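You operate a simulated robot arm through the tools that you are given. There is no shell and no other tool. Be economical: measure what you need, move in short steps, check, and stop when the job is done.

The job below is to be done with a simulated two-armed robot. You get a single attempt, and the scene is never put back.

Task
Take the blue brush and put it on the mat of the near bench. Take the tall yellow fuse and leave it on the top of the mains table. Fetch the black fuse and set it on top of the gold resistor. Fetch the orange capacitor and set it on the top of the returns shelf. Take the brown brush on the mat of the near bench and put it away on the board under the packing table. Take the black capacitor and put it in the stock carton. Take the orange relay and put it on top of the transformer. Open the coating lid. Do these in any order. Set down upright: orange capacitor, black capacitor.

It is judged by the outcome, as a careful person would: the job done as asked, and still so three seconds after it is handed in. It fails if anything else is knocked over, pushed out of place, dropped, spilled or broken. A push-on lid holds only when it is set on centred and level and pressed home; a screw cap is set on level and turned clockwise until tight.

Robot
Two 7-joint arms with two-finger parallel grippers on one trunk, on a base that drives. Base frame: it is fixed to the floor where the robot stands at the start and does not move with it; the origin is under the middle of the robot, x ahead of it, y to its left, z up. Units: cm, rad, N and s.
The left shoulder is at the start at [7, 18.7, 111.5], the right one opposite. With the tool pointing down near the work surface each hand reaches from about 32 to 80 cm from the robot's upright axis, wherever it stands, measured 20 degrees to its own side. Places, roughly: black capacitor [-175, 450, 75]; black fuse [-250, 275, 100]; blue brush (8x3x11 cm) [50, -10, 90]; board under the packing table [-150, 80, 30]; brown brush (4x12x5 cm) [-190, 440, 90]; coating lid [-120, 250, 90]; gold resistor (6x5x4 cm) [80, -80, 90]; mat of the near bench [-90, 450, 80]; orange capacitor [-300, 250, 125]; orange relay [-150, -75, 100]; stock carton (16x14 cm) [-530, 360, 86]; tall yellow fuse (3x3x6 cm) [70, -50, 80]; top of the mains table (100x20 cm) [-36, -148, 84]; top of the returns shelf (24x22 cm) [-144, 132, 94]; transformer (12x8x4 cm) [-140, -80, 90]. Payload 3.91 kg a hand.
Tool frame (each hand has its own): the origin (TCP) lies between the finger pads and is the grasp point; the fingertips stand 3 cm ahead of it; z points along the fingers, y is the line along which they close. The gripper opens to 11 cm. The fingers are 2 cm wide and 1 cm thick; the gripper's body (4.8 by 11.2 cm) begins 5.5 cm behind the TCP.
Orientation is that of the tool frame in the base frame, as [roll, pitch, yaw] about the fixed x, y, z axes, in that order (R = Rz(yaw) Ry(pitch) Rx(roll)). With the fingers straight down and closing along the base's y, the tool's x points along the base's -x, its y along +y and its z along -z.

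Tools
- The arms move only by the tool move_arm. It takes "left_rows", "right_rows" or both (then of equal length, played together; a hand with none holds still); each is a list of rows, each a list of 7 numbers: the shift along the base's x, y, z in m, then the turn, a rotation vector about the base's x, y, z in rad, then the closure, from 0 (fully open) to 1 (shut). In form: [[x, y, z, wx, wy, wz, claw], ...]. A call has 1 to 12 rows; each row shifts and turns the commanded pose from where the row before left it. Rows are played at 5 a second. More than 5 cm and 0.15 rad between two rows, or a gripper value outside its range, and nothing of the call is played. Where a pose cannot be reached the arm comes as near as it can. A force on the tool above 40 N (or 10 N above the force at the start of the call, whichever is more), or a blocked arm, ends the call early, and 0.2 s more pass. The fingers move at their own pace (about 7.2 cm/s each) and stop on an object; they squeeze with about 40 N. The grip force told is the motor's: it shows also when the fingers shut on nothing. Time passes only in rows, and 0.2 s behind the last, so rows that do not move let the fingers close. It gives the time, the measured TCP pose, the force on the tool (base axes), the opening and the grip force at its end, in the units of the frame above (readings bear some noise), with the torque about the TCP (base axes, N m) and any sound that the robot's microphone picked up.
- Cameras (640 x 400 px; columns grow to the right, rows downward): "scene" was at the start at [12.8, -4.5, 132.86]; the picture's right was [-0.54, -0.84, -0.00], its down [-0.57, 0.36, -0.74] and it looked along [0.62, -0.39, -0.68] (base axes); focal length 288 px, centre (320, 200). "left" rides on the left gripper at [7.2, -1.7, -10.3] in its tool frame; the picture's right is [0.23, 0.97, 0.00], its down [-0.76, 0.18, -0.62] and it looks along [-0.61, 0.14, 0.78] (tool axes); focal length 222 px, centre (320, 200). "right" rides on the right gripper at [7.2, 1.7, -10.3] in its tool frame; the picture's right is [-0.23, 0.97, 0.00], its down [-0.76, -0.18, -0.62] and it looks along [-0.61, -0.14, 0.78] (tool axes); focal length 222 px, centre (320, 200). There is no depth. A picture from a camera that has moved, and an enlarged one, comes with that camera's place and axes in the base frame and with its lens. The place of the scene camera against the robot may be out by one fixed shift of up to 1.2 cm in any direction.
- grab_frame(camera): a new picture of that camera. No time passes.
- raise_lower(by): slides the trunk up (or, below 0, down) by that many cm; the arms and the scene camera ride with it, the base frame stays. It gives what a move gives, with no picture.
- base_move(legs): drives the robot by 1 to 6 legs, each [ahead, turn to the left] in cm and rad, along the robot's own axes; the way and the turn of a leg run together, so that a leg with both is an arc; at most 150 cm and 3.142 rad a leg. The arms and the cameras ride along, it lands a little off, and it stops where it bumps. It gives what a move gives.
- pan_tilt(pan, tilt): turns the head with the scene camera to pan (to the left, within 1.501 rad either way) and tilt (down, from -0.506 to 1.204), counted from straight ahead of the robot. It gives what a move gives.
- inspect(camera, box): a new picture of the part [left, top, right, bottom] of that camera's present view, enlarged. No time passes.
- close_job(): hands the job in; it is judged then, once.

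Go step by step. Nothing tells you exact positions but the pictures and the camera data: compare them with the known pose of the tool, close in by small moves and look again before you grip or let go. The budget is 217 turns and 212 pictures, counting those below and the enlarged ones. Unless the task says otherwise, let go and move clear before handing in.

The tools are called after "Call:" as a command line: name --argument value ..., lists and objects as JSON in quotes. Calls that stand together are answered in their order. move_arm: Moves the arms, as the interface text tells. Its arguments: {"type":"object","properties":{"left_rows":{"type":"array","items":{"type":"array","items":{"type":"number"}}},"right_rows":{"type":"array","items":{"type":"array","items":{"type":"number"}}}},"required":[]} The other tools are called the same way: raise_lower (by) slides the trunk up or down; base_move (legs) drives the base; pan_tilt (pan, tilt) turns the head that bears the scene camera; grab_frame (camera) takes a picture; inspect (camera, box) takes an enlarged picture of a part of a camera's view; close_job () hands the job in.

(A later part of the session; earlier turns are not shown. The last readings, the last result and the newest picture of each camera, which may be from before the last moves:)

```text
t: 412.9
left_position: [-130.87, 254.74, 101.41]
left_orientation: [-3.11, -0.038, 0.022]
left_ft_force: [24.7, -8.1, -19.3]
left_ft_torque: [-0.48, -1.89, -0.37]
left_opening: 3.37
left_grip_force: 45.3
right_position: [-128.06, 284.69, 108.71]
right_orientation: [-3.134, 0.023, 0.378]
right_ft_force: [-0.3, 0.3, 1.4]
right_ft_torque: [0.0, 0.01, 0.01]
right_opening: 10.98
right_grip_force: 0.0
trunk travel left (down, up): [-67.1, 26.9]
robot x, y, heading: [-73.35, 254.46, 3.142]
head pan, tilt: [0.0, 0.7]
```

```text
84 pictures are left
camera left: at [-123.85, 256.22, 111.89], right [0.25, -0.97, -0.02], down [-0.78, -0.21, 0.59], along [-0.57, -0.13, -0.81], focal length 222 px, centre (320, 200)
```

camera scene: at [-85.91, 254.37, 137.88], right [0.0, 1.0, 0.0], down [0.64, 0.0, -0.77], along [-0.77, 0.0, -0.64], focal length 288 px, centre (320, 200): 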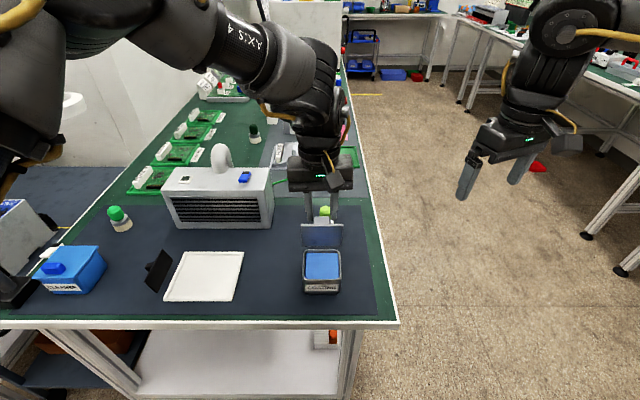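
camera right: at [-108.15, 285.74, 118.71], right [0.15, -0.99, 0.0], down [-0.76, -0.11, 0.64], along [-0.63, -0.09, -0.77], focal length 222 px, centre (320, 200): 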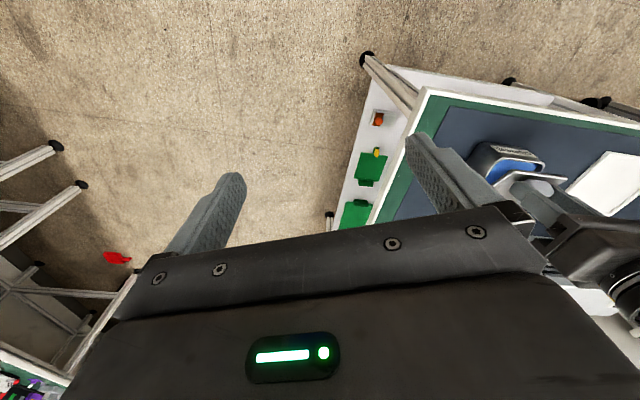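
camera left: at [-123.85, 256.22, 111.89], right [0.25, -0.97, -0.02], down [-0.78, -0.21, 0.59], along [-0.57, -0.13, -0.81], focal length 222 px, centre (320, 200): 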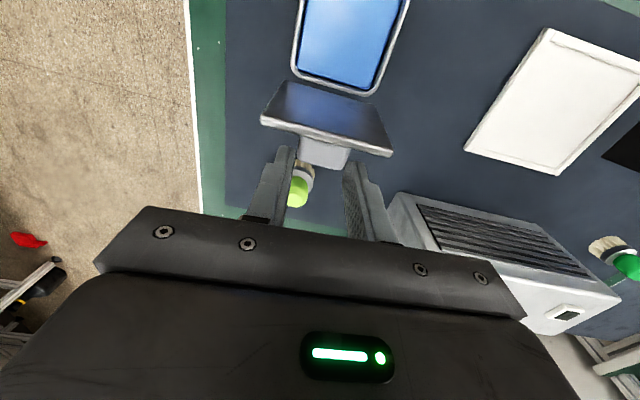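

Past vertical now. I go one more centimetre, then open the fingers and see whether it stays.

Call:
move_arm --left_rows '[[-0.006, 0, -0.003, 0, 0, 0, 1], [-0.006, 0, -0.004, 0, 0, 0, 1], [0, 0, 0, 0, 0, 0, 0.6], [0, 0, 0, 0, 0, 0, 0.4], [0, 0, 0, 0, 0, 0, 0.4], [0, 0, 0.03, 0, 0, 0, 0.4], [0, 0, 0.03, 0, 0, 0, 0.4], [0, 0, 0.03, 0, 0, 0, 0.4]]'

Call:
grab_frame --camera "left"

Call:
grab_frame --camera "scene"

```text
t: 414.7
left_position: [-132.3, 254.8, 109.79]
left_orientation: [-3.107, -0.03, 0.023]
left_ft_force: [0.0, -0.7, -0.2]
left_ft_torque: [0.02, -0.02, 0.02]
left_opening: 6.59
left_grip_force: 0.1
right_position: [-128.28, 284.85, 108.57]
right_orientation: [-3.138, 0.024, 0.378]
right_ft_force: [0.7, -0.3, -0.3]
right_ft_torque: [0.05, 0.01, -0.01]
right_opening: 11.01
right_grip_force: 0.0
trunk travel left (down, up): [-67.1, 26.9]
robot x, y, heading: [-73.85, 254.11, 3.14]
head pan, tilt: [0.0, 0.7]
```

```text
83 pictures are left
camera left: at [-125.28, 256.34, 120.29], right [0.25, -0.97, -0.02], down [-0.78, -0.22, 0.59], along [-0.58, -0.13, -0.81], focal length 222 px, centre (320, 200)
```

left: 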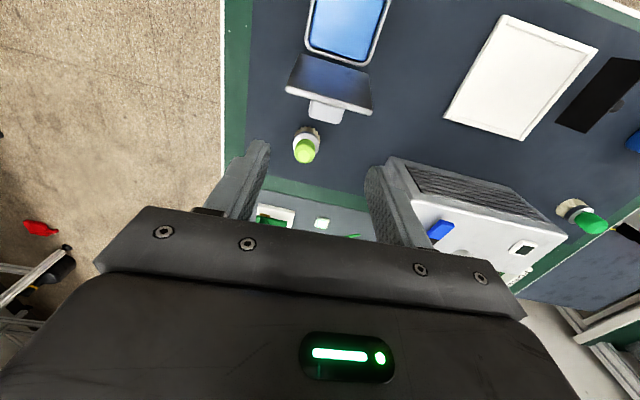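

```text
82 pictures are left
camera scene: at [-86.29, 254.5, 137.82], right [0.0, 1.0, 0.0], down [0.64, 0.0, -0.77], along [-0.77, 0.0, -0.64], focal length 288 px, centre (320, 200)
```

scene: 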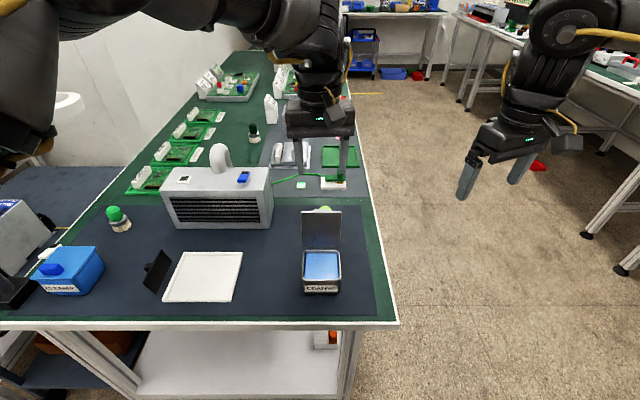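

The coating lid stays open. I retract and drive round to the north aisle for the black fuse.

Call:
base_move --legs '[[-16, 0], [0, -1.57]]'

Call:
move_arm --left_rows '[[0, -0.04, 0, 0, 0, 0, 0], [0, -0.04, 0, 0, 0, 0, 0], [0, -0.04, 0, 0, 0, 0, 0]]'

Call:
base_move --legs '[[98, 0], [0, 1.57], [100, 0], [98, 0], [0, 1.57]]'

Call:
pan_tilt --pan 0 --tilt 0.6

Call:
grab_frame --camera "scene"

```text
t: 419.9
left_position: [-57.69, 313.14, 109.81]
left_orientation: [-3.108, -0.032, -1.538]
left_ft_force: [0.8, -0.7, 0.5]
left_ft_torque: [0.01, 0.0, 0.0]
left_opening: 6.61
left_grip_force: 0.1
right_position: [-27.6, 309.42, 108.46]
right_orientation: [-3.136, 0.022, -1.185]
right_ft_force: [-0.2, -0.2, 0.1]
right_ft_torque: [0.03, -0.01, 0.0]
right_opening: 10.99
right_grip_force: 0.0
trunk travel left (down, up): [-67.1, 26.9]
robot x, y, heading: [-57.42, 254.78, 1.58]
head pan, tilt: [0.0, 0.7]
```

```text
t: 420.7
left_position: [-57.66, 300.93, 109.89]
left_orientation: [-3.111, -0.032, -1.536]
left_ft_force: [-0.9, 0.1, -0.6]
left_ft_torque: [-0.01, -0.02, 0.04]
left_opening: 11.04
left_grip_force: 0.1
right_position: [-27.51, 309.39, 108.6]
right_orientation: [-3.137, 0.023, -1.187]
right_ft_force: [-0.2, 0.4, -0.5]
right_ft_torque: [0.01, 0.01, 0.0]
right_opening: 11.0
right_grip_force: 0.0
trunk travel left (down, up): [-67.1, 26.9]
robot x, y, heading: [-57.56, 254.29, 1.583]
head pan, tilt: [0.0, 0.7]
```

```text
t: 442.9
left_position: [-254.9, 300.48, 109.86]
left_orientation: [-3.109, -0.032, 1.625]
left_ft_force: [0.2, 0.4, 0.4]
left_ft_torque: [-0.01, -0.03, -0.02]
left_opening: 10.97
left_grip_force: 0.1
right_position: [-284.74, 291.65, 108.51]
right_orientation: [-3.137, 0.022, 1.977]
right_ft_force: [0.0, -0.4, 0.1]
right_ft_torque: [-0.02, 0.0, 0.03]
right_opening: 11.02
right_grip_force: 0.0
trunk travel left (down, up): [-67.1, 26.9]
robot x, y, heading: [-255.97, 347.14, -1.547]
head pan, tilt: [0.0, 0.7]
```

```text
t: 443.6
left_position: [-254.9, 300.49, 109.77]
left_orientation: [-3.109, -0.033, 1.624]
left_ft_force: [0.7, -0.3, -0.4]
left_ft_torque: [0.01, 0.0, 0.0]
left_opening: 11.04
left_grip_force: 0.0
right_position: [-284.85, 291.63, 108.54]
right_orientation: [-3.137, 0.021, 1.976]
right_ft_force: [-0.7, -0.3, 0.1]
right_ft_torque: [-0.02, 0.02, 0.0]
right_opening: 11.02
right_grip_force: 0.0
trunk travel left (down, up): [-67.1, 26.9]
robot x, y, heading: [-255.55, 347.46, -1.537]
head pan, tilt: [0.0, 0.6]
```

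```text
81 pictures are left
camera scene: at [-254.84, 333.38, 138.68], right [-1.0, -0.03, 0.0], down [-0.02, 0.57, -0.82], along [0.02, -0.82, -0.57], focal length 288 px, centre (320, 200)
```

scene: 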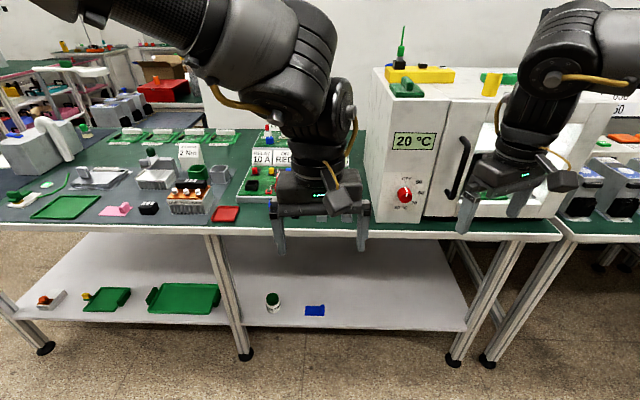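

The left hand hides the fuse row; I look from its own camera.

Call:
grab_frame --camera "left"

```text
80 pictures are left
camera left: at [-256.48, 307.36, 120.28], right [0.96, 0.28, -0.03], down [0.24, -0.77, 0.59], along [0.15, -0.57, -0.81], focal length 222 px, centre (320, 200)
```

left: 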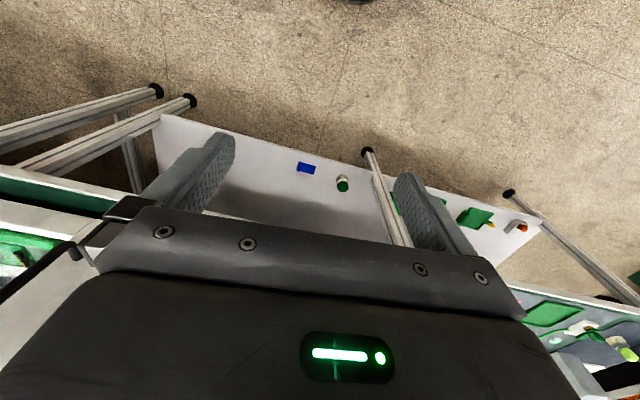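

I move the left hand aside and tuck the right hand back from the kiln, then look again.

Call:
move_arm --left_rows '[[0.02, 0.01, 0, 0, 0, 0.15, 0], [0.03, 0.01, 0, 0, 0, 0.15, 0], [0.04, 0, 0, 0, 0, 0.15, 0], [0.04, 0, 0, 0, 0, 0.15, 0], [0.04, 0, 0, 0, 0, 0, 0]]' --right_rows '[[0, 0.04, 0, 0, 0, 0, 0], [0, 0.04, 0, 0, 0, 0, 0], [0, 0.03, 0, 0, 0, 0, 0], [0, 0.03, 0, 0, 0, 0, 0], [0, 0, 0, 0, 0, 0, 0]]'

Call:
grab_frame --camera "scene"

```text
t: 444.8
left_position: [-237.68, 302.36, 109.56]
left_orientation: [-3.107, -0.034, 2.224]
left_ft_force: [1.0, 0.5, -0.5]
left_ft_torque: [0.03, 0.0, -0.01]
left_opening: 11.0
left_grip_force: 0.1
right_position: [-284.52, 305.7, 108.71]
right_orientation: [-3.136, 0.021, 1.976]
right_ft_force: [-0.1, -0.2, -0.7]
right_ft_torque: [0.0, 0.01, 0.03]
right_opening: 10.99
right_grip_force: 0.2
trunk travel left (down, up): [-67.1, 26.9]
robot x, y, heading: [-256.21, 347.47, -1.545]
head pan, tilt: [0.0, 0.6]
```

```text
79 pictures are left
camera scene: at [-254.56, 333.28, 138.67], right [-1.0, -0.03, 0.0], down [-0.02, 0.57, -0.82], along [0.02, -0.82, -0.57], focal length 288 px, centre (320, 200)
```

scene: 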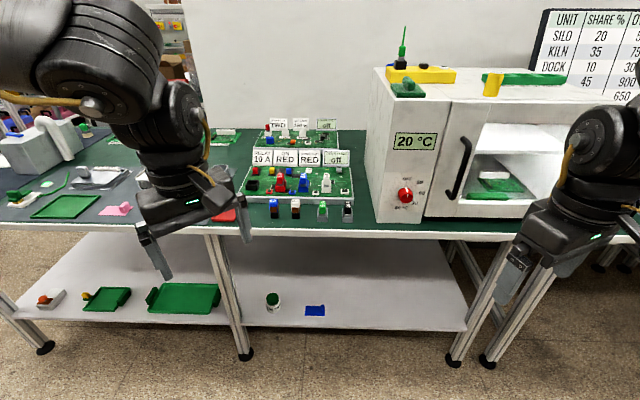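

Call:
inspect --camera "scene" --box '[235, 140, 365, 230]'

```text
4.44 times, centred on (300, 185) of scene
camera zoom: at [-254.56, 333.28, 138.67], right [-1.0, -0.03, 0.0], down [-0.02, 0.57, -0.82], along [0.02, -0.82, -0.57], focal length 1281 px, centre (409, 267)
```

zoom: 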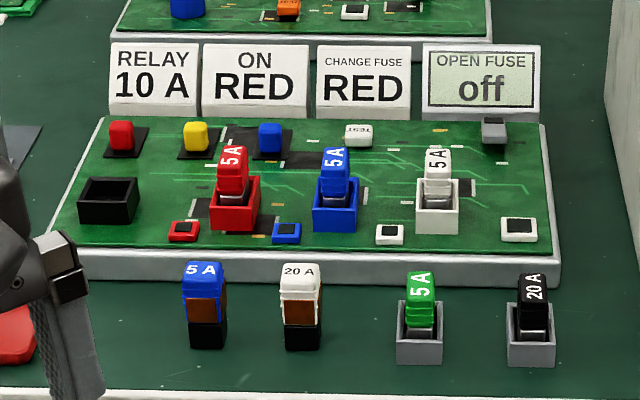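

The black 20 A fuse stands in a grey holder at about [-261, 265], top near 90. I drive nearer and bring the left hand over it.

Call:
base_move --legs '[[24, -0.025]]'

Call:
move_arm --left_rows '[[-0.03, 0.01, 0, 0, 0, -0.15, 0], [-0.04, 0, 0, 0, 0, -0.15, 0], [-0.04, 0, 0, 0, 0, -0.15, 0], [-0.04, 0, 0, 0, 0, -0.15, 0], [-0.04, 0, 0, 0, 0, -0.05, 0], [-0.04, -0.01, -0.01, 0, 0, 0, 0], [0, 0, -0.03, 0, 0, 0, 0.5], [0, 0, 0, 0, 0, 0, 0.5]]'

Call:
grab_frame --camera "left"

```text
t: 446.6
left_position: [-238.55, 278.29, 109.78]
left_orientation: [-3.108, -0.031, 2.199]
left_ft_force: [0.2, 0.0, 0.2]
left_ft_torque: [0.0, 0.01, 0.0]
left_opening: 10.99
left_grip_force: 0.1
right_position: [-285.36, 282.65, 108.61]
right_orientation: [-3.137, 0.024, 1.951]
right_ft_force: [1.1, 0.4, 0.1]
right_ft_torque: [-0.01, 0.0, 0.01]
right_opening: 11.0
right_grip_force: 0.1
trunk travel left (down, up): [-67.1, 26.9]
robot x, y, heading: [-255.6, 322.96, -1.57]
head pan, tilt: [0.0, 0.6]
```

```text
t: 448.4
left_position: [-261.74, 278.51, 105.89]
left_orientation: [-3.109, -0.033, 1.549]
left_ft_force: [0.3, 0.7, 0.6]
left_ft_torque: [-0.06, 0.02, -0.01]
left_opening: 5.52
left_grip_force: 0.1
right_position: [-285.45, 282.65, 108.55]
right_orientation: [-3.136, 0.024, 1.955]
right_ft_force: [-1.1, 0.2, -0.4]
right_ft_torque: [0.03, -0.01, 0.0]
right_opening: 10.97
right_grip_force: 0.1
trunk travel left (down, up): [-67.1, 26.9]
robot x, y, heading: [-255.43, 323.77, -1.561]
head pan, tilt: [0.0, 0.6]
```

```text
77 pictures are left
camera left: at [-262.76, 285.37, 116.28], right [0.98, 0.21, -0.03], down [0.18, -0.78, 0.59], along [0.1, -0.58, -0.8], focal length 222 px, centre (320, 200)
```

left: 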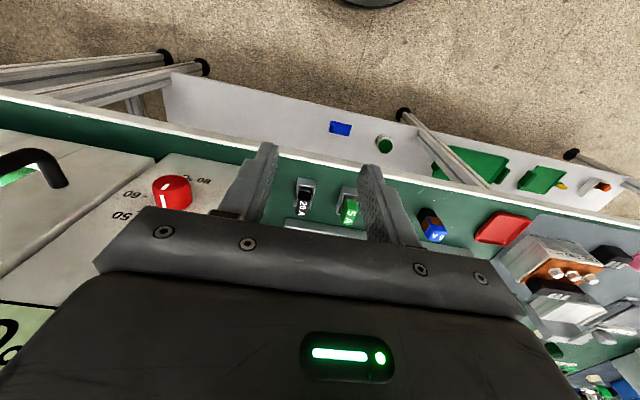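

The fuse is confirmed at [-261.5, 264.5]. I level the hand, go above it and check.

Call:
move_arm --left_rows '[[0, -0.04, 0, -0.034, -0.032, 0, 0.5], [0.002, -0.04, 0, 0, 0, 0, 0.5], [0, -0.04, 0, 0, 0, 0, 0.5], [0, -0.02, -0.03, 0, 0, 0, 0.5], [0, 0, -0.04, 0, 0, 0, 0.5], [0, 0, -0.025, 0, 0, 0, 0.5], [0, 0, 0, 0, 0, 0, 0.5]]'

Call:
grab_frame --camera "left"

Call:
inspect --camera "left" --box '[240, 100, 400, 220]'

```text
t: 450.0
left_position: [-261.42, 264.37, 96.13]
left_orientation: [-3.14, 0.003, 1.549]
left_ft_force: [0.5, 0.4, -0.5]
left_ft_torque: [-0.01, -0.01, -0.01]
left_opening: 5.48
left_grip_force: 0.0
right_position: [-285.35, 282.71, 108.55]
right_orientation: [-3.137, 0.025, 1.953]
right_ft_force: [-0.5, -0.1, -0.2]
right_ft_torque: [0.0, 0.01, 0.0]
right_opening: 10.98
right_grip_force: 0.0
trunk travel left (down, up): [-67.1, 26.9]
robot x, y, heading: [-255.58, 323.62, -1.564]
head pan, tilt: [0.0, 0.6]
```

```text
76 pictures are left
camera left: at [-262.85, 271.65, 106.31], right [0.98, 0.21, 0.0], down [0.16, -0.76, 0.63], along [0.13, -0.61, -0.78], focal length 222 px, centre (320, 200)
```

left: 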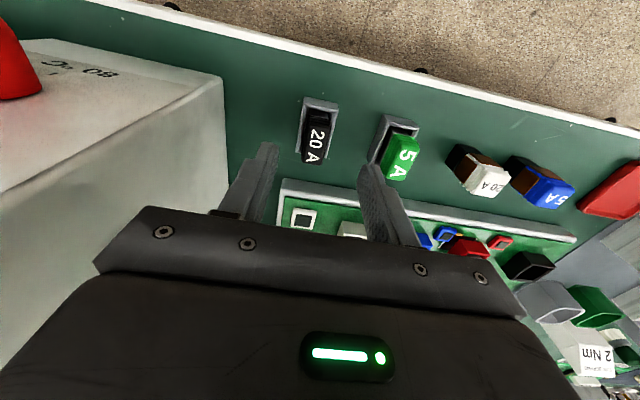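

```text
3.33 times, centred on (320, 160) of left
camera zoom: at [-262.85, 271.65, 106.31], right [0.98, 0.21, 0.0], down [0.16, -0.76, 0.63], along [0.13, -0.61, -0.78], focal length 740 px, centre (320, 333)
```

zoom: 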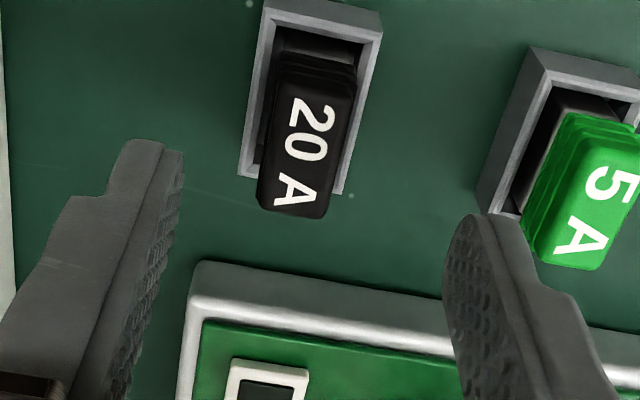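

Aligned. I lower to 91 and close on the black top.

Call:
move_arm --left_rows '[[-0.002, 0, -0.03, 0, 0, 0, 0.5], [0, 0, -0.021, 0, 0, 0, 0.5], [0, 0, 0, 0, 0, 0, 0.5], [0, 0, 0, 0, 0, 0, 1], [0, 0, 0, 0, 0, 0, 1], [0, 0, 0, 0, 0, 0, 1], [0, 0, 0, 0, 0, 0, 1]]'

Call:
grab_frame --camera "left"

```text
t: 451.6
left_position: [-261.57, 264.37, 91.04]
left_orientation: [-3.14, 0.005, 1.552]
left_ft_force: [1.0, 0.8, 0.2]
left_ft_torque: [0.01, -0.03, 0.0]
left_opening: 1.67
left_grip_force: 40.0
right_position: [-285.34, 282.63, 108.57]
right_orientation: [-3.136, 0.024, 1.954]
right_ft_force: [0.9, 0.3, 0.9]
right_ft_torque: [0.0, -0.01, 0.02]
right_opening: 11.0
right_grip_force: 0.2
trunk travel left (down, up): [-67.1, 26.9]
robot x, y, heading: [-255.61, 323.31, -1.561]
head pan, tilt: [0.0, 0.6]
```

```text
74 pictures are left
camera left: at [-263.06, 271.7, 101.24], right [0.98, 0.21, 0.0], down [0.17, -0.76, 0.63], along [0.13, -0.61, -0.78], focal length 222 px, centre (320, 200)
```

left: 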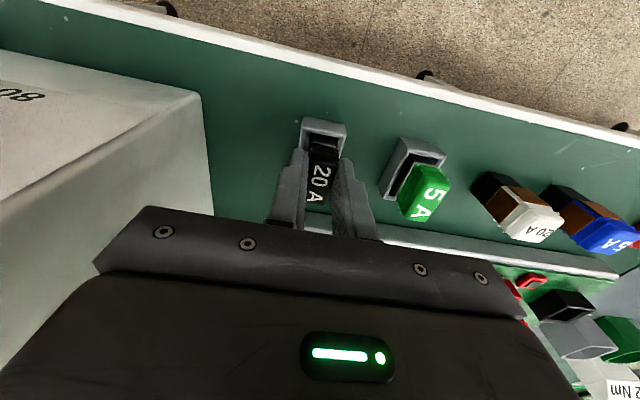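

Gripped at 1.67 cm. I lift slowly and check that the holder stays.

Call:
move_arm --left_rows '[[0, 0, 0.01, 0, 0, 0, 1], [0, 0, 0.015, 0, 0, 0, 1], [0, 0, 0.02, 0, 0, 0, 1], [0, 0, 0.02, 0, 0, 0, 1]]'

Call:
grab_frame --camera "left"

```text
t: 452.6
left_position: [-261.58, 264.37, 97.6]
left_orientation: [-3.141, 0.002, 1.55]
left_ft_force: [0.0, -0.9, -0.5]
left_ft_torque: [0.03, 0.01, 0.01]
left_opening: 1.65
left_grip_force: 39.6
right_position: [-285.43, 282.65, 108.63]
right_orientation: [-3.136, 0.024, 1.954]
right_ft_force: [-0.3, -0.2, 0.8]
right_ft_torque: [-0.02, 0.01, 0.02]
right_opening: 10.99
right_grip_force: 0.0
trunk travel left (down, up): [-67.1, 26.9]
robot x, y, heading: [-255.54, 323.56, -1.564]
head pan, tilt: [0.0, 0.6]
```

```text
73 pictures are left
camera left: at [-263.09, 271.7, 107.79], right [0.98, 0.21, 0.0], down [0.16, -0.76, 0.62], along [0.13, -0.61, -0.78], focal length 222 px, centre (320, 200)
```

left: 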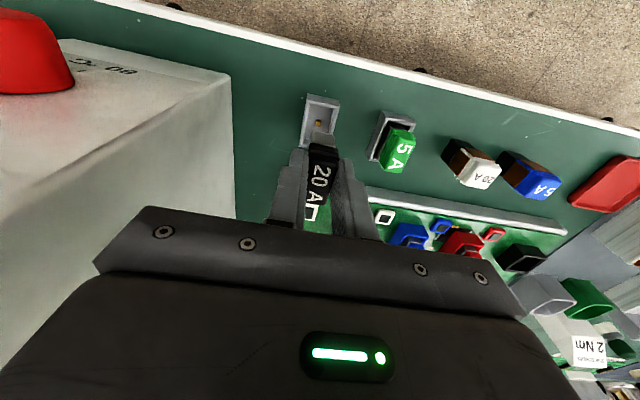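

The fuse is out and the holder stays. I lift, tuck, and drive all the way south to the gold resistor's table.

Call:
move_arm --left_rows '[[0, 0, 0.04, 0, 0, 0, 1], [0, 0, 0.04, 0, 0, 0, 1], [0, 0.04, 0.01, 0, 0, 0, 1], [0, 0.04, 0, 0, 0, 0, 1], [0, 0.04, 0, 0, 0, 0, 1]]'

Call:
base_move --legs '[[-27, 0], [0, 1.565], [98, 0], [97, 0], [0, -1.57], [100, 0]]'

Call:
base_move --legs '[[100, 0], [100, 0], [100, 0]]'

Call:
grab_frame --camera "scene"

```text
t: 453.8
left_position: [-261.69, 276.7, 106.47]
left_orientation: [3.14, 0.006, 1.546]
left_ft_force: [0.5, 0.2, 0.2]
left_ft_torque: [0.0, 0.02, 0.03]
left_opening: 1.68
left_grip_force: 39.9
right_position: [-285.28, 282.76, 108.63]
right_orientation: [-3.136, 0.024, 1.952]
right_ft_force: [-0.1, -0.3, 0.6]
right_ft_torque: [-0.05, -0.01, 0.01]
right_opening: 10.99
right_grip_force: 0.0
trunk travel left (down, up): [-67.1, 26.9]
robot x, y, heading: [-255.73, 324.06, -1.56]
head pan, tilt: [0.0, 0.6]
```

```text
t: 477.5
left_position: [-65.69, 202.37, 106.61]
left_orientation: [-3.141, 0.001, 1.549]
left_ft_force: [-0.3, -0.4, -0.2]
left_ft_torque: [0.01, -0.02, 0.03]
left_opening: 1.66
left_grip_force: 40.3
right_position: [-89.39, 208.7, 108.58]
right_orientation: [-3.135, 0.022, 1.95]
right_ft_force: [-0.7, 0.0, -0.3]
right_ft_torque: [0.01, -0.01, -0.01]
right_opening: 11.0
right_grip_force: 0.0
trunk travel left (down, up): [-67.1, 26.9]
robot x, y, heading: [-59.88, 249.59, -1.57]
head pan, tilt: [0.0, 0.6]
```

```text
t: 492.3
left_position: [-67.18, -98.72, 106.51]
left_orientation: [3.141, 0.002, 1.538]
left_ft_force: [-0.3, 0.2, -0.5]
left_ft_torque: [0.01, -0.03, -0.01]
left_opening: 1.66
left_grip_force: 39.9
right_position: [-90.73, -92.09, 108.59]
right_orientation: [-3.137, 0.023, 1.942]
right_ft_force: [-0.3, -0.1, -0.3]
right_ft_torque: [0.02, 0.0, -0.03]
right_opening: 10.98
right_grip_force: 0.0
trunk travel left (down, up): [-67.1, 26.9]
robot x, y, heading: [-60.53, -51.37, -1.575]
head pan, tilt: [0.0, 0.6]
```

```text
72 pictures are left
camera scene: at [-59.9, -65.48, 138.69], right [-1.0, 0.01, 0.0], down [0.0, 0.56, -0.83], along [-0.01, -0.83, -0.56], focal length 288 px, centre (320, 200)
```

scene: 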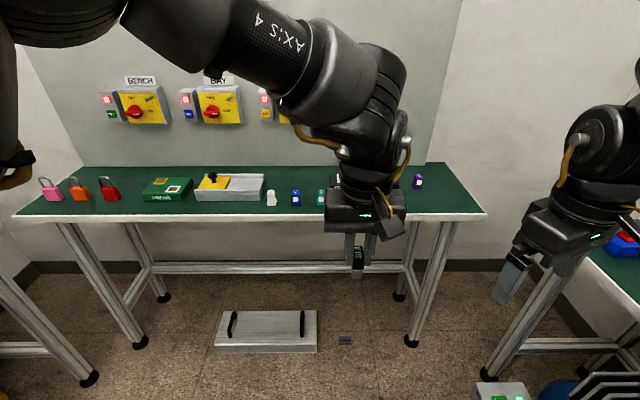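

I drive to stand in front of the resistor's table.

Call:
base_move --legs '[[0, 0.958], [77, 0], [0, 0.617]]'

Call:
pan_tilt --pan 0.25 --tilt 0.7

Call:
grab_frame --camera "scene"

```text
t: 500.6
left_position: [49.32, -104.19, 106.55]
left_orientation: [-3.14, 0.001, 3.098]
left_ft_force: [0.1, -0.9, 0.0]
left_ft_torque: [-0.01, 0.0, -0.01]
left_opening: 1.65
left_grip_force: 40.5
right_position: [42.43, -128.11, 108.61]
right_orientation: [-3.137, 0.025, -2.783]
right_ft_force: [0.1, 0.2, 0.2]
right_ft_torque: [0.01, 0.01, 0.01]
right_opening: 10.99
right_grip_force: 0.1
trunk travel left (down, up): [-67.1, 26.9]
robot x, y, heading: [2.29, -97.44, -0.013]
head pan, tilt: [0.0, 0.6]
```

```text
t: 501.4
left_position: [49.28, -104.32, 106.52]
left_orientation: [-3.139, 0.001, 3.098]
left_ft_force: [-0.5, -0.5, 0.1]
left_ft_torque: [-0.01, 0.01, -0.02]
left_opening: 1.67
left_grip_force: 40.0
right_position: [42.46, -127.93, 108.64]
right_orientation: [-3.137, 0.023, -2.783]
right_ft_force: [0.3, -0.4, -0.5]
right_ft_torque: [0.01, -0.02, -0.01]
right_opening: 10.99
right_grip_force: 0.1
trunk travel left (down, up): [-67.1, 26.9]
robot x, y, heading: [2.14, -97.06, -0.017]
head pan, tilt: [0.25, 0.7]
```

```text
71 pictures are left
camera scene: at [16.39, -95.41, 137.82], right [0.23, -0.97, 0.0], down [-0.63, -0.15, -0.77], along [0.74, 0.18, -0.64], focal length 288 px, centre (320, 200)
```

scene: 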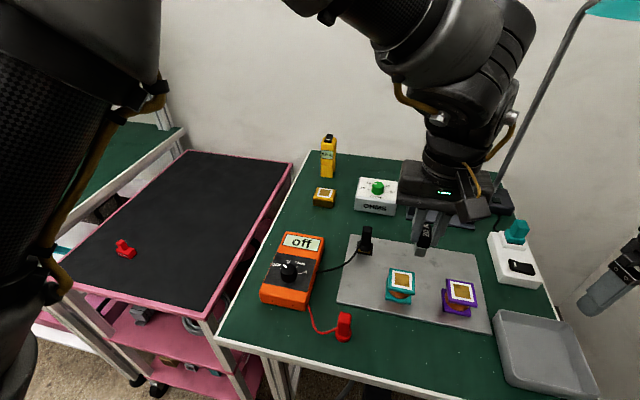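

The gold resistor is at about [78.4, -81.5]. I drive 7 cm nearer and carry the fuse toward it.

Call:
base_move --legs '[[7, 0.015]]'

Call:
move_arm --left_rows '[[0.01, 0.03, 0, 0, 0, 0.12, 1], [0.015, 0.035, 0, 0, 0, 0.12, 1], [0.02, 0.035, 0, 0, 0, 0.12, 1], [0.02, 0.035, 0, 0, 0, 0.12, 1], [0.02, 0.035, 0, 0, 0, 0.12, 1], [0.02, 0.035, 0, 0, 0, 0.1, 1], [0.02, 0.02, 0, 0, 0, 0, 1], [0, 0, 0, 0, 0, 0, 1]]'

Call:
grab_frame --camera "left"

```text
t: 502.4
left_position: [55.51, -103.62, 107.0]
left_orientation: [-3.141, 0.01, 3.111]
left_ft_force: [0.0, -0.3, 0.5]
left_ft_torque: [0.02, -0.04, -0.01]
left_opening: 1.63
left_grip_force: 39.8
right_position: [49.11, -127.51, 108.9]
right_orientation: [-3.132, 0.032, -2.766]
right_ft_force: [-0.5, 0.6, 0.9]
right_ft_torque: [0.0, -0.05, 0.01]
right_opening: 10.99
right_grip_force: 0.0
trunk travel left (down, up): [-67.1, 26.9]
robot x, y, heading: [9.55, -97.58, -0.005]
head pan, tilt: [0.25, 0.7]
```

```text
t: 504.2
left_position: [68.66, -81.17, 106.56]
left_orientation: [-3.14, 0.0, -2.471]
left_ft_force: [0.8, 0.4, -1.3]
left_ft_torque: [0.04, -0.02, 0.0]
left_opening: 1.65
left_grip_force: 39.8
right_position: [49.75, -127.44, 108.71]
right_orientation: [-3.137, 0.023, -2.767]
right_ft_force: [0.0, 1.7, -0.4]
right_ft_torque: [0.01, -0.03, -0.03]
right_opening: 11.01
right_grip_force: 0.1
trunk travel left (down, up): [-67.1, 26.9]
robot x, y, heading: [9.43, -97.33, -0.007]
head pan, tilt: [0.25, 0.7]
```

```text
70 pictures are left
camera left: at [64.19, -86.97, 116.88], right [-0.78, 0.62, 0.0], down [0.48, 0.61, 0.62], along [0.39, 0.49, -0.78], focal length 222 px, centre (320, 200)
```

left: 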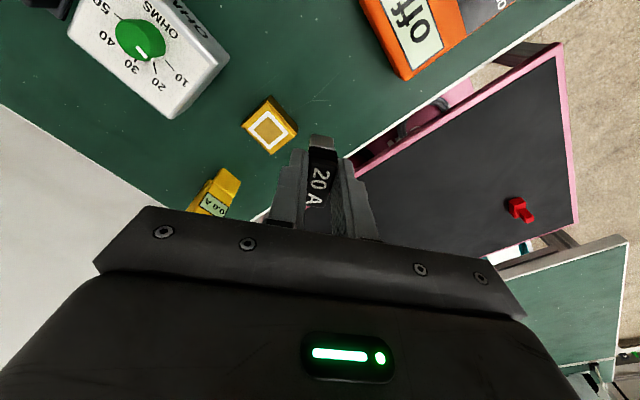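

The resistor top is near [75.7, -82.5]. I move over it and look again.

Call:
move_arm --left_rows '[[0.035, -0.007, 0, 0, 0, 0, 1], [0.036, -0.006, -0.02, 0, 0, 0, 1], [0, 0, -0.03, 0, 0, 0, 1], [0, 0, 0, 0, 0, 0, 1]]'

Call:
grab_frame --camera "left"

Call:
grab_frame --camera "scene"

```text
t: 505.2
left_position: [75.85, -82.57, 101.58]
left_orientation: [-3.141, 0.001, -2.472]
left_ft_force: [-0.1, -0.6, 0.0]
left_ft_torque: [-0.04, 0.03, -0.01]
left_opening: 1.66
left_grip_force: 40.0
right_position: [49.81, -127.52, 108.69]
right_orientation: [-3.135, 0.025, -2.766]
right_ft_force: [-0.5, -1.0, 0.0]
right_ft_torque: [0.0, -0.03, 0.04]
right_opening: 10.99
right_grip_force: 0.0
trunk travel left (down, up): [-67.1, 26.9]
robot x, y, heading: [9.18, -97.34, -0.007]
head pan, tilt: [0.25, 0.7]
```

```text
69 pictures are left
camera left: at [71.36, -88.36, 111.83], right [-0.78, 0.62, 0.0], down [0.48, 0.61, 0.62], along [0.39, 0.49, -0.78], focal length 222 px, centre (320, 200)
```

left: 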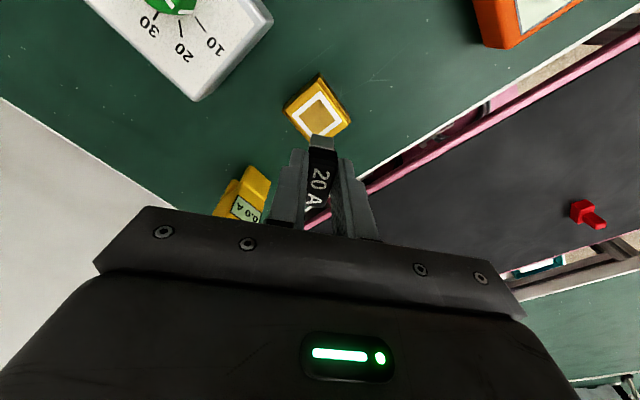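

```text
68 pictures are left
camera scene: at [23.22, -95.37, 137.82], right [0.24, -0.97, 0.0], down [-0.62, -0.16, -0.76], along [0.74, 0.19, -0.64], focal length 288 px, centre (320, 200)
```

scene: 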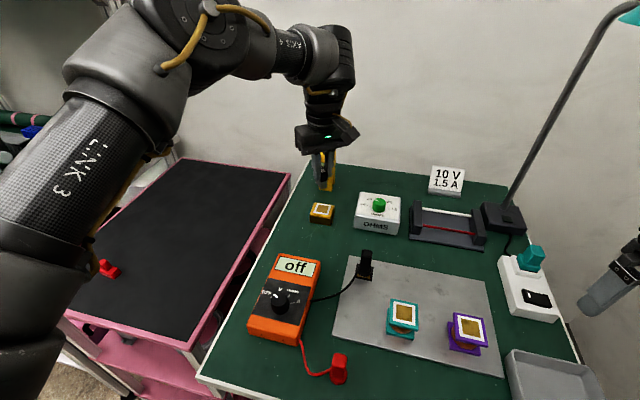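

Triangulated: resistor top centre at [76.6, -82.2, 87.6]. I centre on it and lower to just above.

Call:
move_arm --left_rows '[[0.007, 0.003, -0.02, 0, 0, 0, 1], [0, 0, -0.025, 0, 0, 0, 1], [0, 0, 0, 0, 0, 0, 1]]'

Call:
inspect --camera "left" --box '[240, 80, 400, 200]'

Call:
inspect --camera "scene" --box '[280, 130, 380, 230]'

```text
t: 506.0
left_position: [76.53, -82.22, 97.03]
left_orientation: [-3.14, 0.001, -2.471]
left_ft_force: [0.0, -0.6, -0.3]
left_ft_torque: [0.0, 0.04, 0.02]
left_opening: 1.65
left_grip_force: 39.6
right_position: [49.74, -127.5, 108.66]
right_orientation: [-3.139, 0.026, -2.768]
right_ft_force: [0.8, -1.2, 0.0]
right_ft_torque: [-0.02, 0.01, 0.02]
right_opening: 11.0
right_grip_force: 0.2
trunk travel left (down, up): [-67.1, 26.9]
robot x, y, heading: [9.01, -97.29, 0.002]
head pan, tilt: [0.25, 0.7]
```

```text
3.33 times, centred on (320, 140) of left
camera zoom: at [71.9, -88.08, 107.36], right [-0.78, 0.62, 0.0], down [0.48, 0.61, 0.62], along [0.39, 0.49, -0.78], focal length 740 px, centre (320, 400)
```

zoom: 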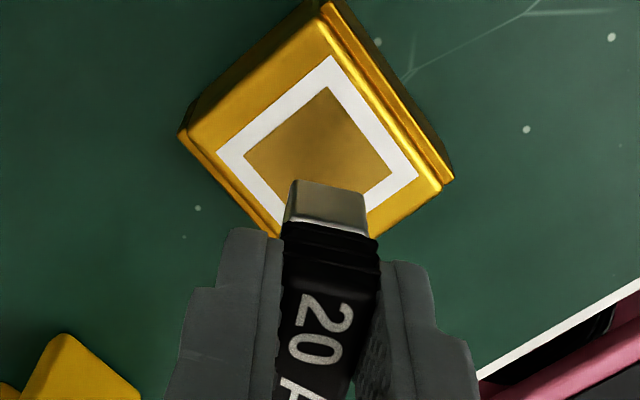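

```text
4.00 times, centred on (330, 180) of scene
camera zoom: at [23.19, -95.31, 137.83], right [0.24, -0.97, 0.0], down [-0.62, -0.16, -0.77], along [0.74, 0.19, -0.64], focal length 1153 px, centre (280, 280)
```

zoom: 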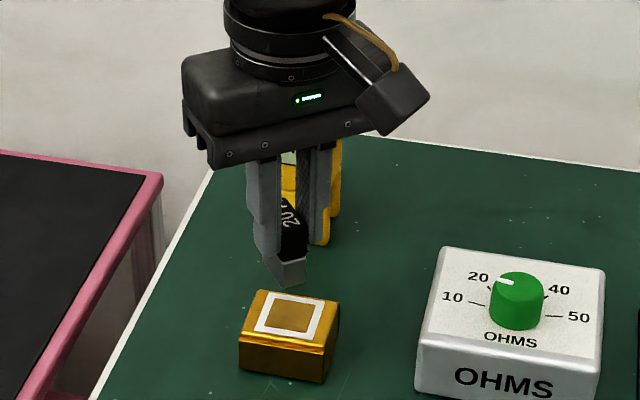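

Well centred. I lower in small steps until it touches.

Call:
move_arm --left_rows '[[0, 0, -0.015, 0, 0, 0, 1], [0, 0, -0.008, 0, 0, 0, 1], [0, 0, -0.004, 0, 0, 0, 1], [0, 0, -0.003, 0, 0, 0, 1], [0, 0, -0.003, 0, 0, 0, 1], [0, 0, -0.003, 0, 0, 0, 1], [0, 0, -0.003, 0, 0, 0, 1]]'

Call:
inspect --camera "scene" --box '[280, 130, 380, 230]'

```text
t: 507.6
left_position: [76.48, -82.26, 93.95]
left_orientation: [-3.133, 0.012, -2.471]
left_ft_force: [5.3, 2.1, 39.6]
left_ft_torque: [0.24, -0.31, -0.01]
left_opening: 1.65
left_grip_force: 39.8
right_position: [49.54, -127.53, 108.8]
right_orientation: [-3.137, 0.029, -2.766]
right_ft_force: [0.2, -0.6, -0.6]
right_ft_torque: [0.02, 0.0, -0.05]
right_opening: 11.01
right_grip_force: 0.0
trunk travel left (down, up): [-67.1, 26.9]
robot x, y, heading: [8.62, -97.34, -0.001]
head pan, tilt: [0.25, 0.7]
```

```text
4.00 times, centred on (330, 180) of scene
camera zoom: at [22.76, -95.39, 137.94], right [0.24, -0.97, 0.0], down [-0.62, -0.16, -0.77], along [0.74, 0.19, -0.64], focal length 1153 px, centre (280, 280)
```

zoom: 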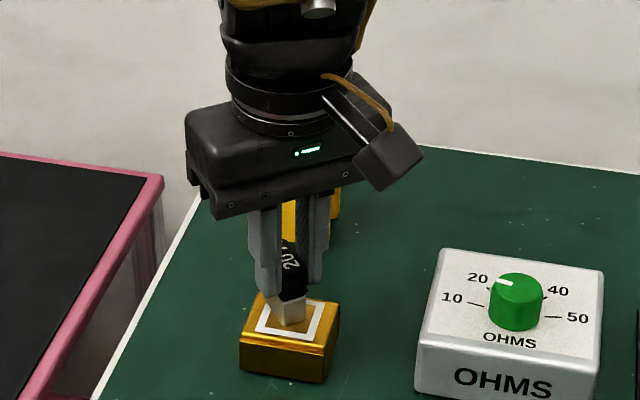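

In contact. I relax the pressure, open gently and rise.

Call:
move_arm --left_rows '[[0, 0, 0.007, 0, 0, 0, 1], [0, 0, 0, 0, 0, 0, 1], [0, 0, 0, 0, 0, 0, 0.75], [0, 0, 0, 0, 0, 0, 0.65], [0, 0, 0, 0, 0, 0, 0.65], [0, 0, 0.03, 0, 0, 0, 0.65], [0, 0, 0.04, 0, 0, 0, 0.65], [0, 0, 0.04, 0, 0, 0, 0.65]]'

Call:
inspect --camera "scene" --box '[280, 130, 380, 230]'

```text
t: 509.4
left_position: [76.49, -82.28, 104.94]
left_orientation: [3.141, 0.002, -2.471]
left_ft_force: [-0.4, -0.2, 0.9]
left_ft_torque: [0.02, -0.02, -0.03]
left_opening: 3.83
left_grip_force: 0.2
right_position: [49.81, -127.59, 108.66]
right_orientation: [-3.136, 0.024, -2.766]
right_ft_force: [0.3, 0.5, 0.9]
right_ft_torque: [0.05, -0.01, -0.02]
right_opening: 11.0
right_grip_force: 0.0
trunk travel left (down, up): [-67.1, 26.9]
robot x, y, heading: [9.18, -97.39, -0.005]
head pan, tilt: [0.25, 0.7]
```

```text
4.00 times, centred on (330, 180) of scene
camera zoom: at [23.17, -95.37, 137.82], right [0.24, -0.97, 0.0], down [-0.62, -0.16, -0.77], along [0.74, 0.19, -0.64], focal length 1153 px, centre (280, 280)
```

zoom: 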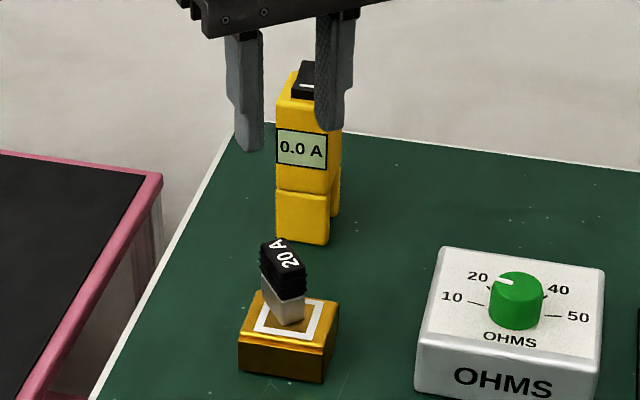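

The black fuse stands on the gold resistor. Now the last item: I retract and drive to the relay table.

Call:
move_arm --left_rows '[[0, 0, 0.03, 0, 0, 0, 0.5], [-0.04, 0, 0, 0, 0, 0, 0.5], [-0.04, 0, 0, 0, 0, 0, 0.5], [-0.04, 0, 0, 0, 0, 0, 0.5], [-0.04, -0.01, 0, 0, 0, 0, 0.5], [-0.04, -0.01, 0, 0, 0, 0, 0.5]]'

Call:
base_move --legs '[[-40, 0], [0, 2.488], [59, 0], [0, 0.654], [9, 0]]'

Call:
pan_tilt --pan 0.15 --tilt 0.65

Call:
grab_frame --camera "scene"

Call:
grab_frame --camera "left"

```text
t: 510.8
left_position: [55.97, -84.29, 107.59]
left_orientation: [-3.138, 0.003, -2.47]
left_ft_force: [1.2, -0.5, -0.1]
left_ft_torque: [-0.01, 0.0, -0.02]
left_opening: 5.5
left_grip_force: 0.2
left hand out of reach, approached as far as the arm can: row 1
right_position: [49.69, -127.39, 108.58]
right_orientation: [-3.136, 0.024, -2.765]
right_ft_force: [-0.2, 0.6, 0.2]
right_ft_torque: [0.03, 0.0, 0.01]
right_opening: 10.99
right_grip_force: 0.1
trunk travel left (down, up): [-67.1, 26.9]
robot x, y, heading: [9.13, -97.68, -0.002]
head pan, tilt: [0.25, 0.7]
```

```text
t: 524.4
left_position: [-124.84, -72.17, 108.98]
left_orientation: [-3.121, 0.027, 0.653]
left_ft_force: [0.8, 0.1, 0.5]
left_ft_torque: [0.02, 0.11, -0.02]
left_opening: 5.5
left_grip_force: 0.0
right_position: [-117.88, -29.08, 109.71]
right_orientation: [-3.127, 0.05, 0.36]
right_ft_force: [1.7, -0.1, 0.2]
right_ft_torque: [0.06, 0.1, 0.01]
right_opening: 10.99
right_grip_force: 0.0
trunk travel left (down, up): [-67.1, 26.9]
robot x, y, heading: [-80.38, -59.84, 3.124]
head pan, tilt: [0.25, 0.7]
stopped in leg 5: the robot was blocked; the commanded pose is now the measured one
```

```text
t: 525.0
left_position: [-126.36, -72.17, 108.13]
left_orientation: [-3.132, 0.013, 0.655]
left_ft_force: [-0.7, 0.5, 0.1]
left_ft_torque: [0.0, 0.0, -0.03]
left_opening: 5.52
left_grip_force: 0.1
right_position: [-119.67, -29.09, 109.1]
right_orientation: [-3.132, 0.035, 0.362]
right_ft_force: [0.3, 0.3, 0.1]
right_ft_torque: [-0.01, 0.02, -0.02]
right_opening: 10.97
right_grip_force: 0.2
trunk travel left (down, up): [-67.1, 26.9]
robot x, y, heading: [-80.89, -59.86, 3.126]
head pan, tilt: [0.15, 0.649]
```

```text
63 pictures are left
camera scene: at [-93.36, -60.93, 138.29], right [-0.13, 0.99, 0.0], down [0.6, 0.08, -0.8], along [-0.79, -0.11, -0.6], focal length 288 px, centre (320, 200)
```

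scene: 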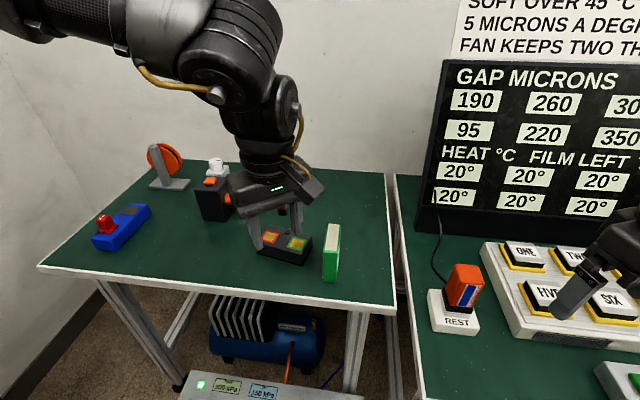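

```text
62 pictures are left
camera left: at [-121.42, -66.36, 118.24], right [0.77, -0.63, -0.01], down [-0.49, -0.6, 0.63], along [-0.41, -0.48, -0.78], focal length 222 px, centre (320, 200)
```

left: 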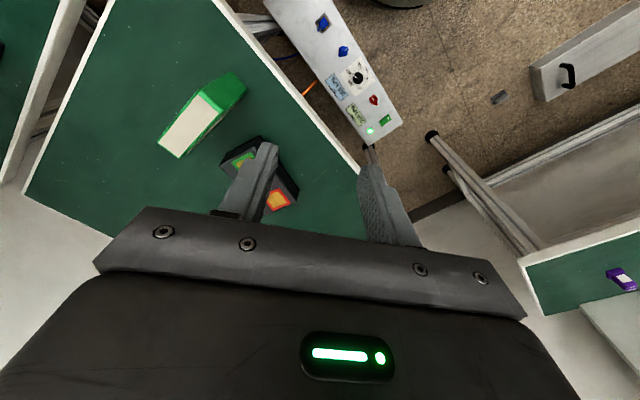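

The base was blocked by something low in front. I back off a little and look down to see whether anything moved.

Call:
base_move --legs '[[-6, 0]]'

Call:
pan_tilt --pan 0 --tilt 1.15

Call:
grab_frame --camera "scene"

```text
t: 526.0
left_position: [-120.74, -72.28, 107.8]
left_orientation: [-3.136, 0.007, 0.658]
left_ft_force: [0.7, -0.1, 0.2]
left_ft_torque: [0.03, -0.04, 0.0]
left_opening: 5.5
left_grip_force: 0.0
right_position: [-114.21, -29.2, 108.82]
right_orientation: [-3.133, 0.033, 0.361]
right_ft_force: [-0.4, 0.6, 0.1]
right_ft_torque: [0.01, -0.02, 0.04]
right_opening: 11.0
right_grip_force: 0.0
trunk travel left (down, up): [-67.1, 26.9]
robot x, y, heading: [-75.08, -59.69, 3.126]
head pan, tilt: [0.15, 0.649]
```

```text
t: 526.9
left_position: [-120.77, -72.29, 107.9]
left_orientation: [-3.135, 0.01, 0.657]
left_ft_force: [0.2, 0.2, 0.1]
left_ft_torque: [-0.01, -0.04, -0.01]
left_opening: 5.52
left_grip_force: 0.0
right_position: [-114.01, -29.2, 108.96]
right_orientation: [-3.131, 0.032, 0.361]
right_ft_force: [-0.4, -1.0, 0.3]
right_ft_torque: [-0.02, -0.02, 0.02]
right_opening: 11.02
right_grip_force: 0.0
trunk travel left (down, up): [-67.1, 26.9]
robot x, y, heading: [-74.39, -59.75, 3.13]
head pan, tilt: [0.0, 1.15]
```

```text
61 pictures are left
camera scene: at [-85.13, -59.77, 134.5], right [0.02, 1.0, 0.0], down [0.91, -0.01, -0.41], along [-0.41, 0.01, -0.91], focal length 288 px, centre (320, 200)
```

scene: 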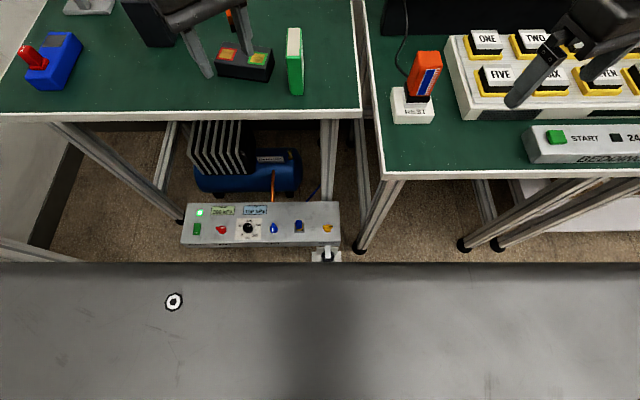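

Call:
inspect --camera "scene" --box '[170, 190, 370, 280]'

```text
3.20 times, centred on (270, 235) of scene
camera zoom: at [-85.13, -59.77, 134.5], right [0.02, 1.0, 0.0], down [0.91, -0.01, -0.41], along [-0.41, 0.01, -0.91], focal length 922 px, centre (480, 88)
```

zoom: 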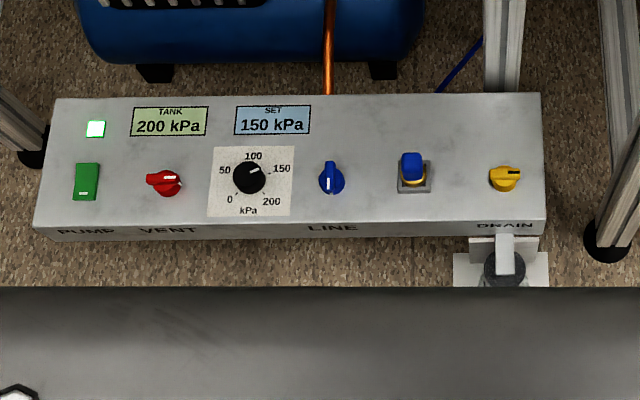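

The control box and drain tray look undisturbed. I keep about 79 cm back here; first I look closely at the relay with the left hand.

Call:
base_move --legs '[[4, 0]]'

Call:
move_arm --left_rows '[[-0.04, 0, 0, 0, 0, 0, 0.3], [-0.04, 0, 0, 0, 0, 0, 0.3], [-0.04, -0.01, 0, 0, 0, 0, 0.3], [-0.04, -0.01, 0, 0, 0, 0, 0.3], [0, 0, 0, 0, 0, 0, 0.3]]'

Call:
grab_frame --camera "left"

Call:
pan_tilt --pan 0.2 --tilt 0.6

Call:
grab_frame --camera "scene"

```text
t: 527.8
left_position: [-123.9, -72.16, 108.23]
left_orientation: [-3.129, 0.016, 0.657]
left_ft_force: [0.9, 0.8, 0.0]
left_ft_torque: [-0.01, 0.05, 0.02]
left_opening: 5.49
left_grip_force: 0.1
right_position: [-117.15, -29.22, 109.23]
right_orientation: [-3.129, 0.041, 0.361]
right_ft_force: [1.2, -0.4, 0.2]
right_ft_torque: [0.01, 0.03, 0.0]
right_opening: 11.01
right_grip_force: 0.0
trunk travel left (down, up): [-67.1, 26.9]
robot x, y, heading: [-78.77, -59.96, 3.127]
head pan, tilt: [0.0, 1.15]
```

```text
t: 529.0
left_position: [-140.43, -74.13, 108.01]
left_orientation: [-3.132, 0.014, 0.655]
left_ft_force: [0.9, 0.4, 0.6]
left_ft_torque: [-0.02, -0.02, 0.01]
left_opening: 7.69
left_grip_force: 0.0
right_position: [-117.72, -29.17, 108.98]
right_orientation: [-3.132, 0.034, 0.36]
right_ft_force: [0.5, -0.6, 0.6]
right_ft_torque: [-0.01, 0.04, 0.0]
right_opening: 11.02
right_grip_force: 0.0
trunk travel left (down, up): [-67.1, 26.9]
robot x, y, heading: [-78.82, -59.83, 3.127]
head pan, tilt: [0.0, 1.15]
```

```text
59 pictures are left
camera left: at [-135.52, -68.42, 118.25], right [0.77, -0.63, -0.01], down [-0.49, -0.6, 0.63], along [-0.41, -0.48, -0.78], focal length 222 px, centre (320, 200)
```

left: 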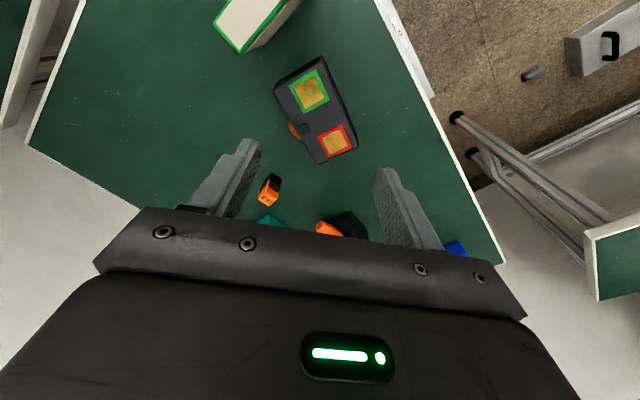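

```text
t: 530.0
left_position: [-140.51, -74.19, 108.0]
left_orientation: [-3.134, 0.01, 0.656]
left_ft_force: [-0.6, 0.2, -0.1]
left_ft_torque: [-0.02, -0.02, -0.01]
left_opening: 7.66
left_grip_force: 0.0
right_position: [-117.79, -29.15, 108.94]
right_orientation: [-3.133, 0.036, 0.361]
right_ft_force: [0.7, -1.3, 1.0]
right_ft_torque: [-0.04, 0.02, 0.02]
right_opening: 11.03
right_grip_force: 0.1
trunk travel left (down, up): [-67.1, 26.9]
robot x, y, heading: [-78.95, -60.06, 3.125]
head pan, tilt: [0.201, 0.6]
```

```text
58 pictures are left
camera scene: at [-91.65, -61.4, 138.68], right [-0.18, 0.98, 0.0], down [0.56, 0.1, -0.82], along [-0.81, -0.15, -0.57], focal length 288 px, centre (320, 200)
```

scene: 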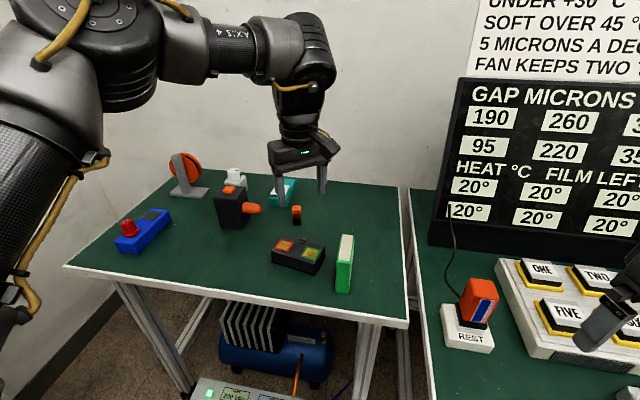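

The relay is at [-156.7, -80.4]. I enlarge it to see its orientation.

Call:
inspect --camera "left" --box '[230, 150, 330, 225]'

Call:
inspect --camera "scene" --box '[210, 160, 370, 280]'

```text
5.33 times, centred on (280, 188) of left
camera zoom: at [-135.58, -68.39, 118.21], right [0.77, -0.63, -0.01], down [-0.49, -0.6, 0.63], along [-0.41, -0.48, -0.78], focal length 1185 px, centre (533, 267)
```

zoom: 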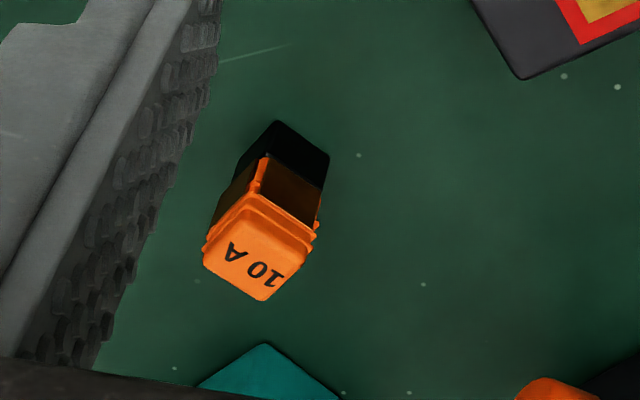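

```text
3.33 times, centred on (290, 220) of scene
camera zoom: at [-91.65, -61.4, 138.68], right [-0.18, 0.98, 0.0], down [0.56, 0.1, -0.82], along [-0.81, -0.15, -0.57], focal length 960 px, centre (420, 133)
```

zoom: 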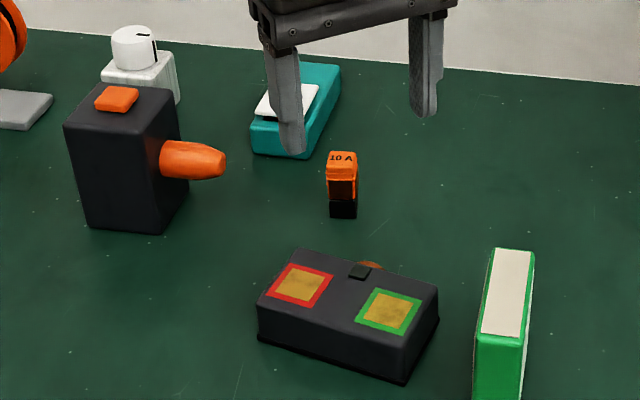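

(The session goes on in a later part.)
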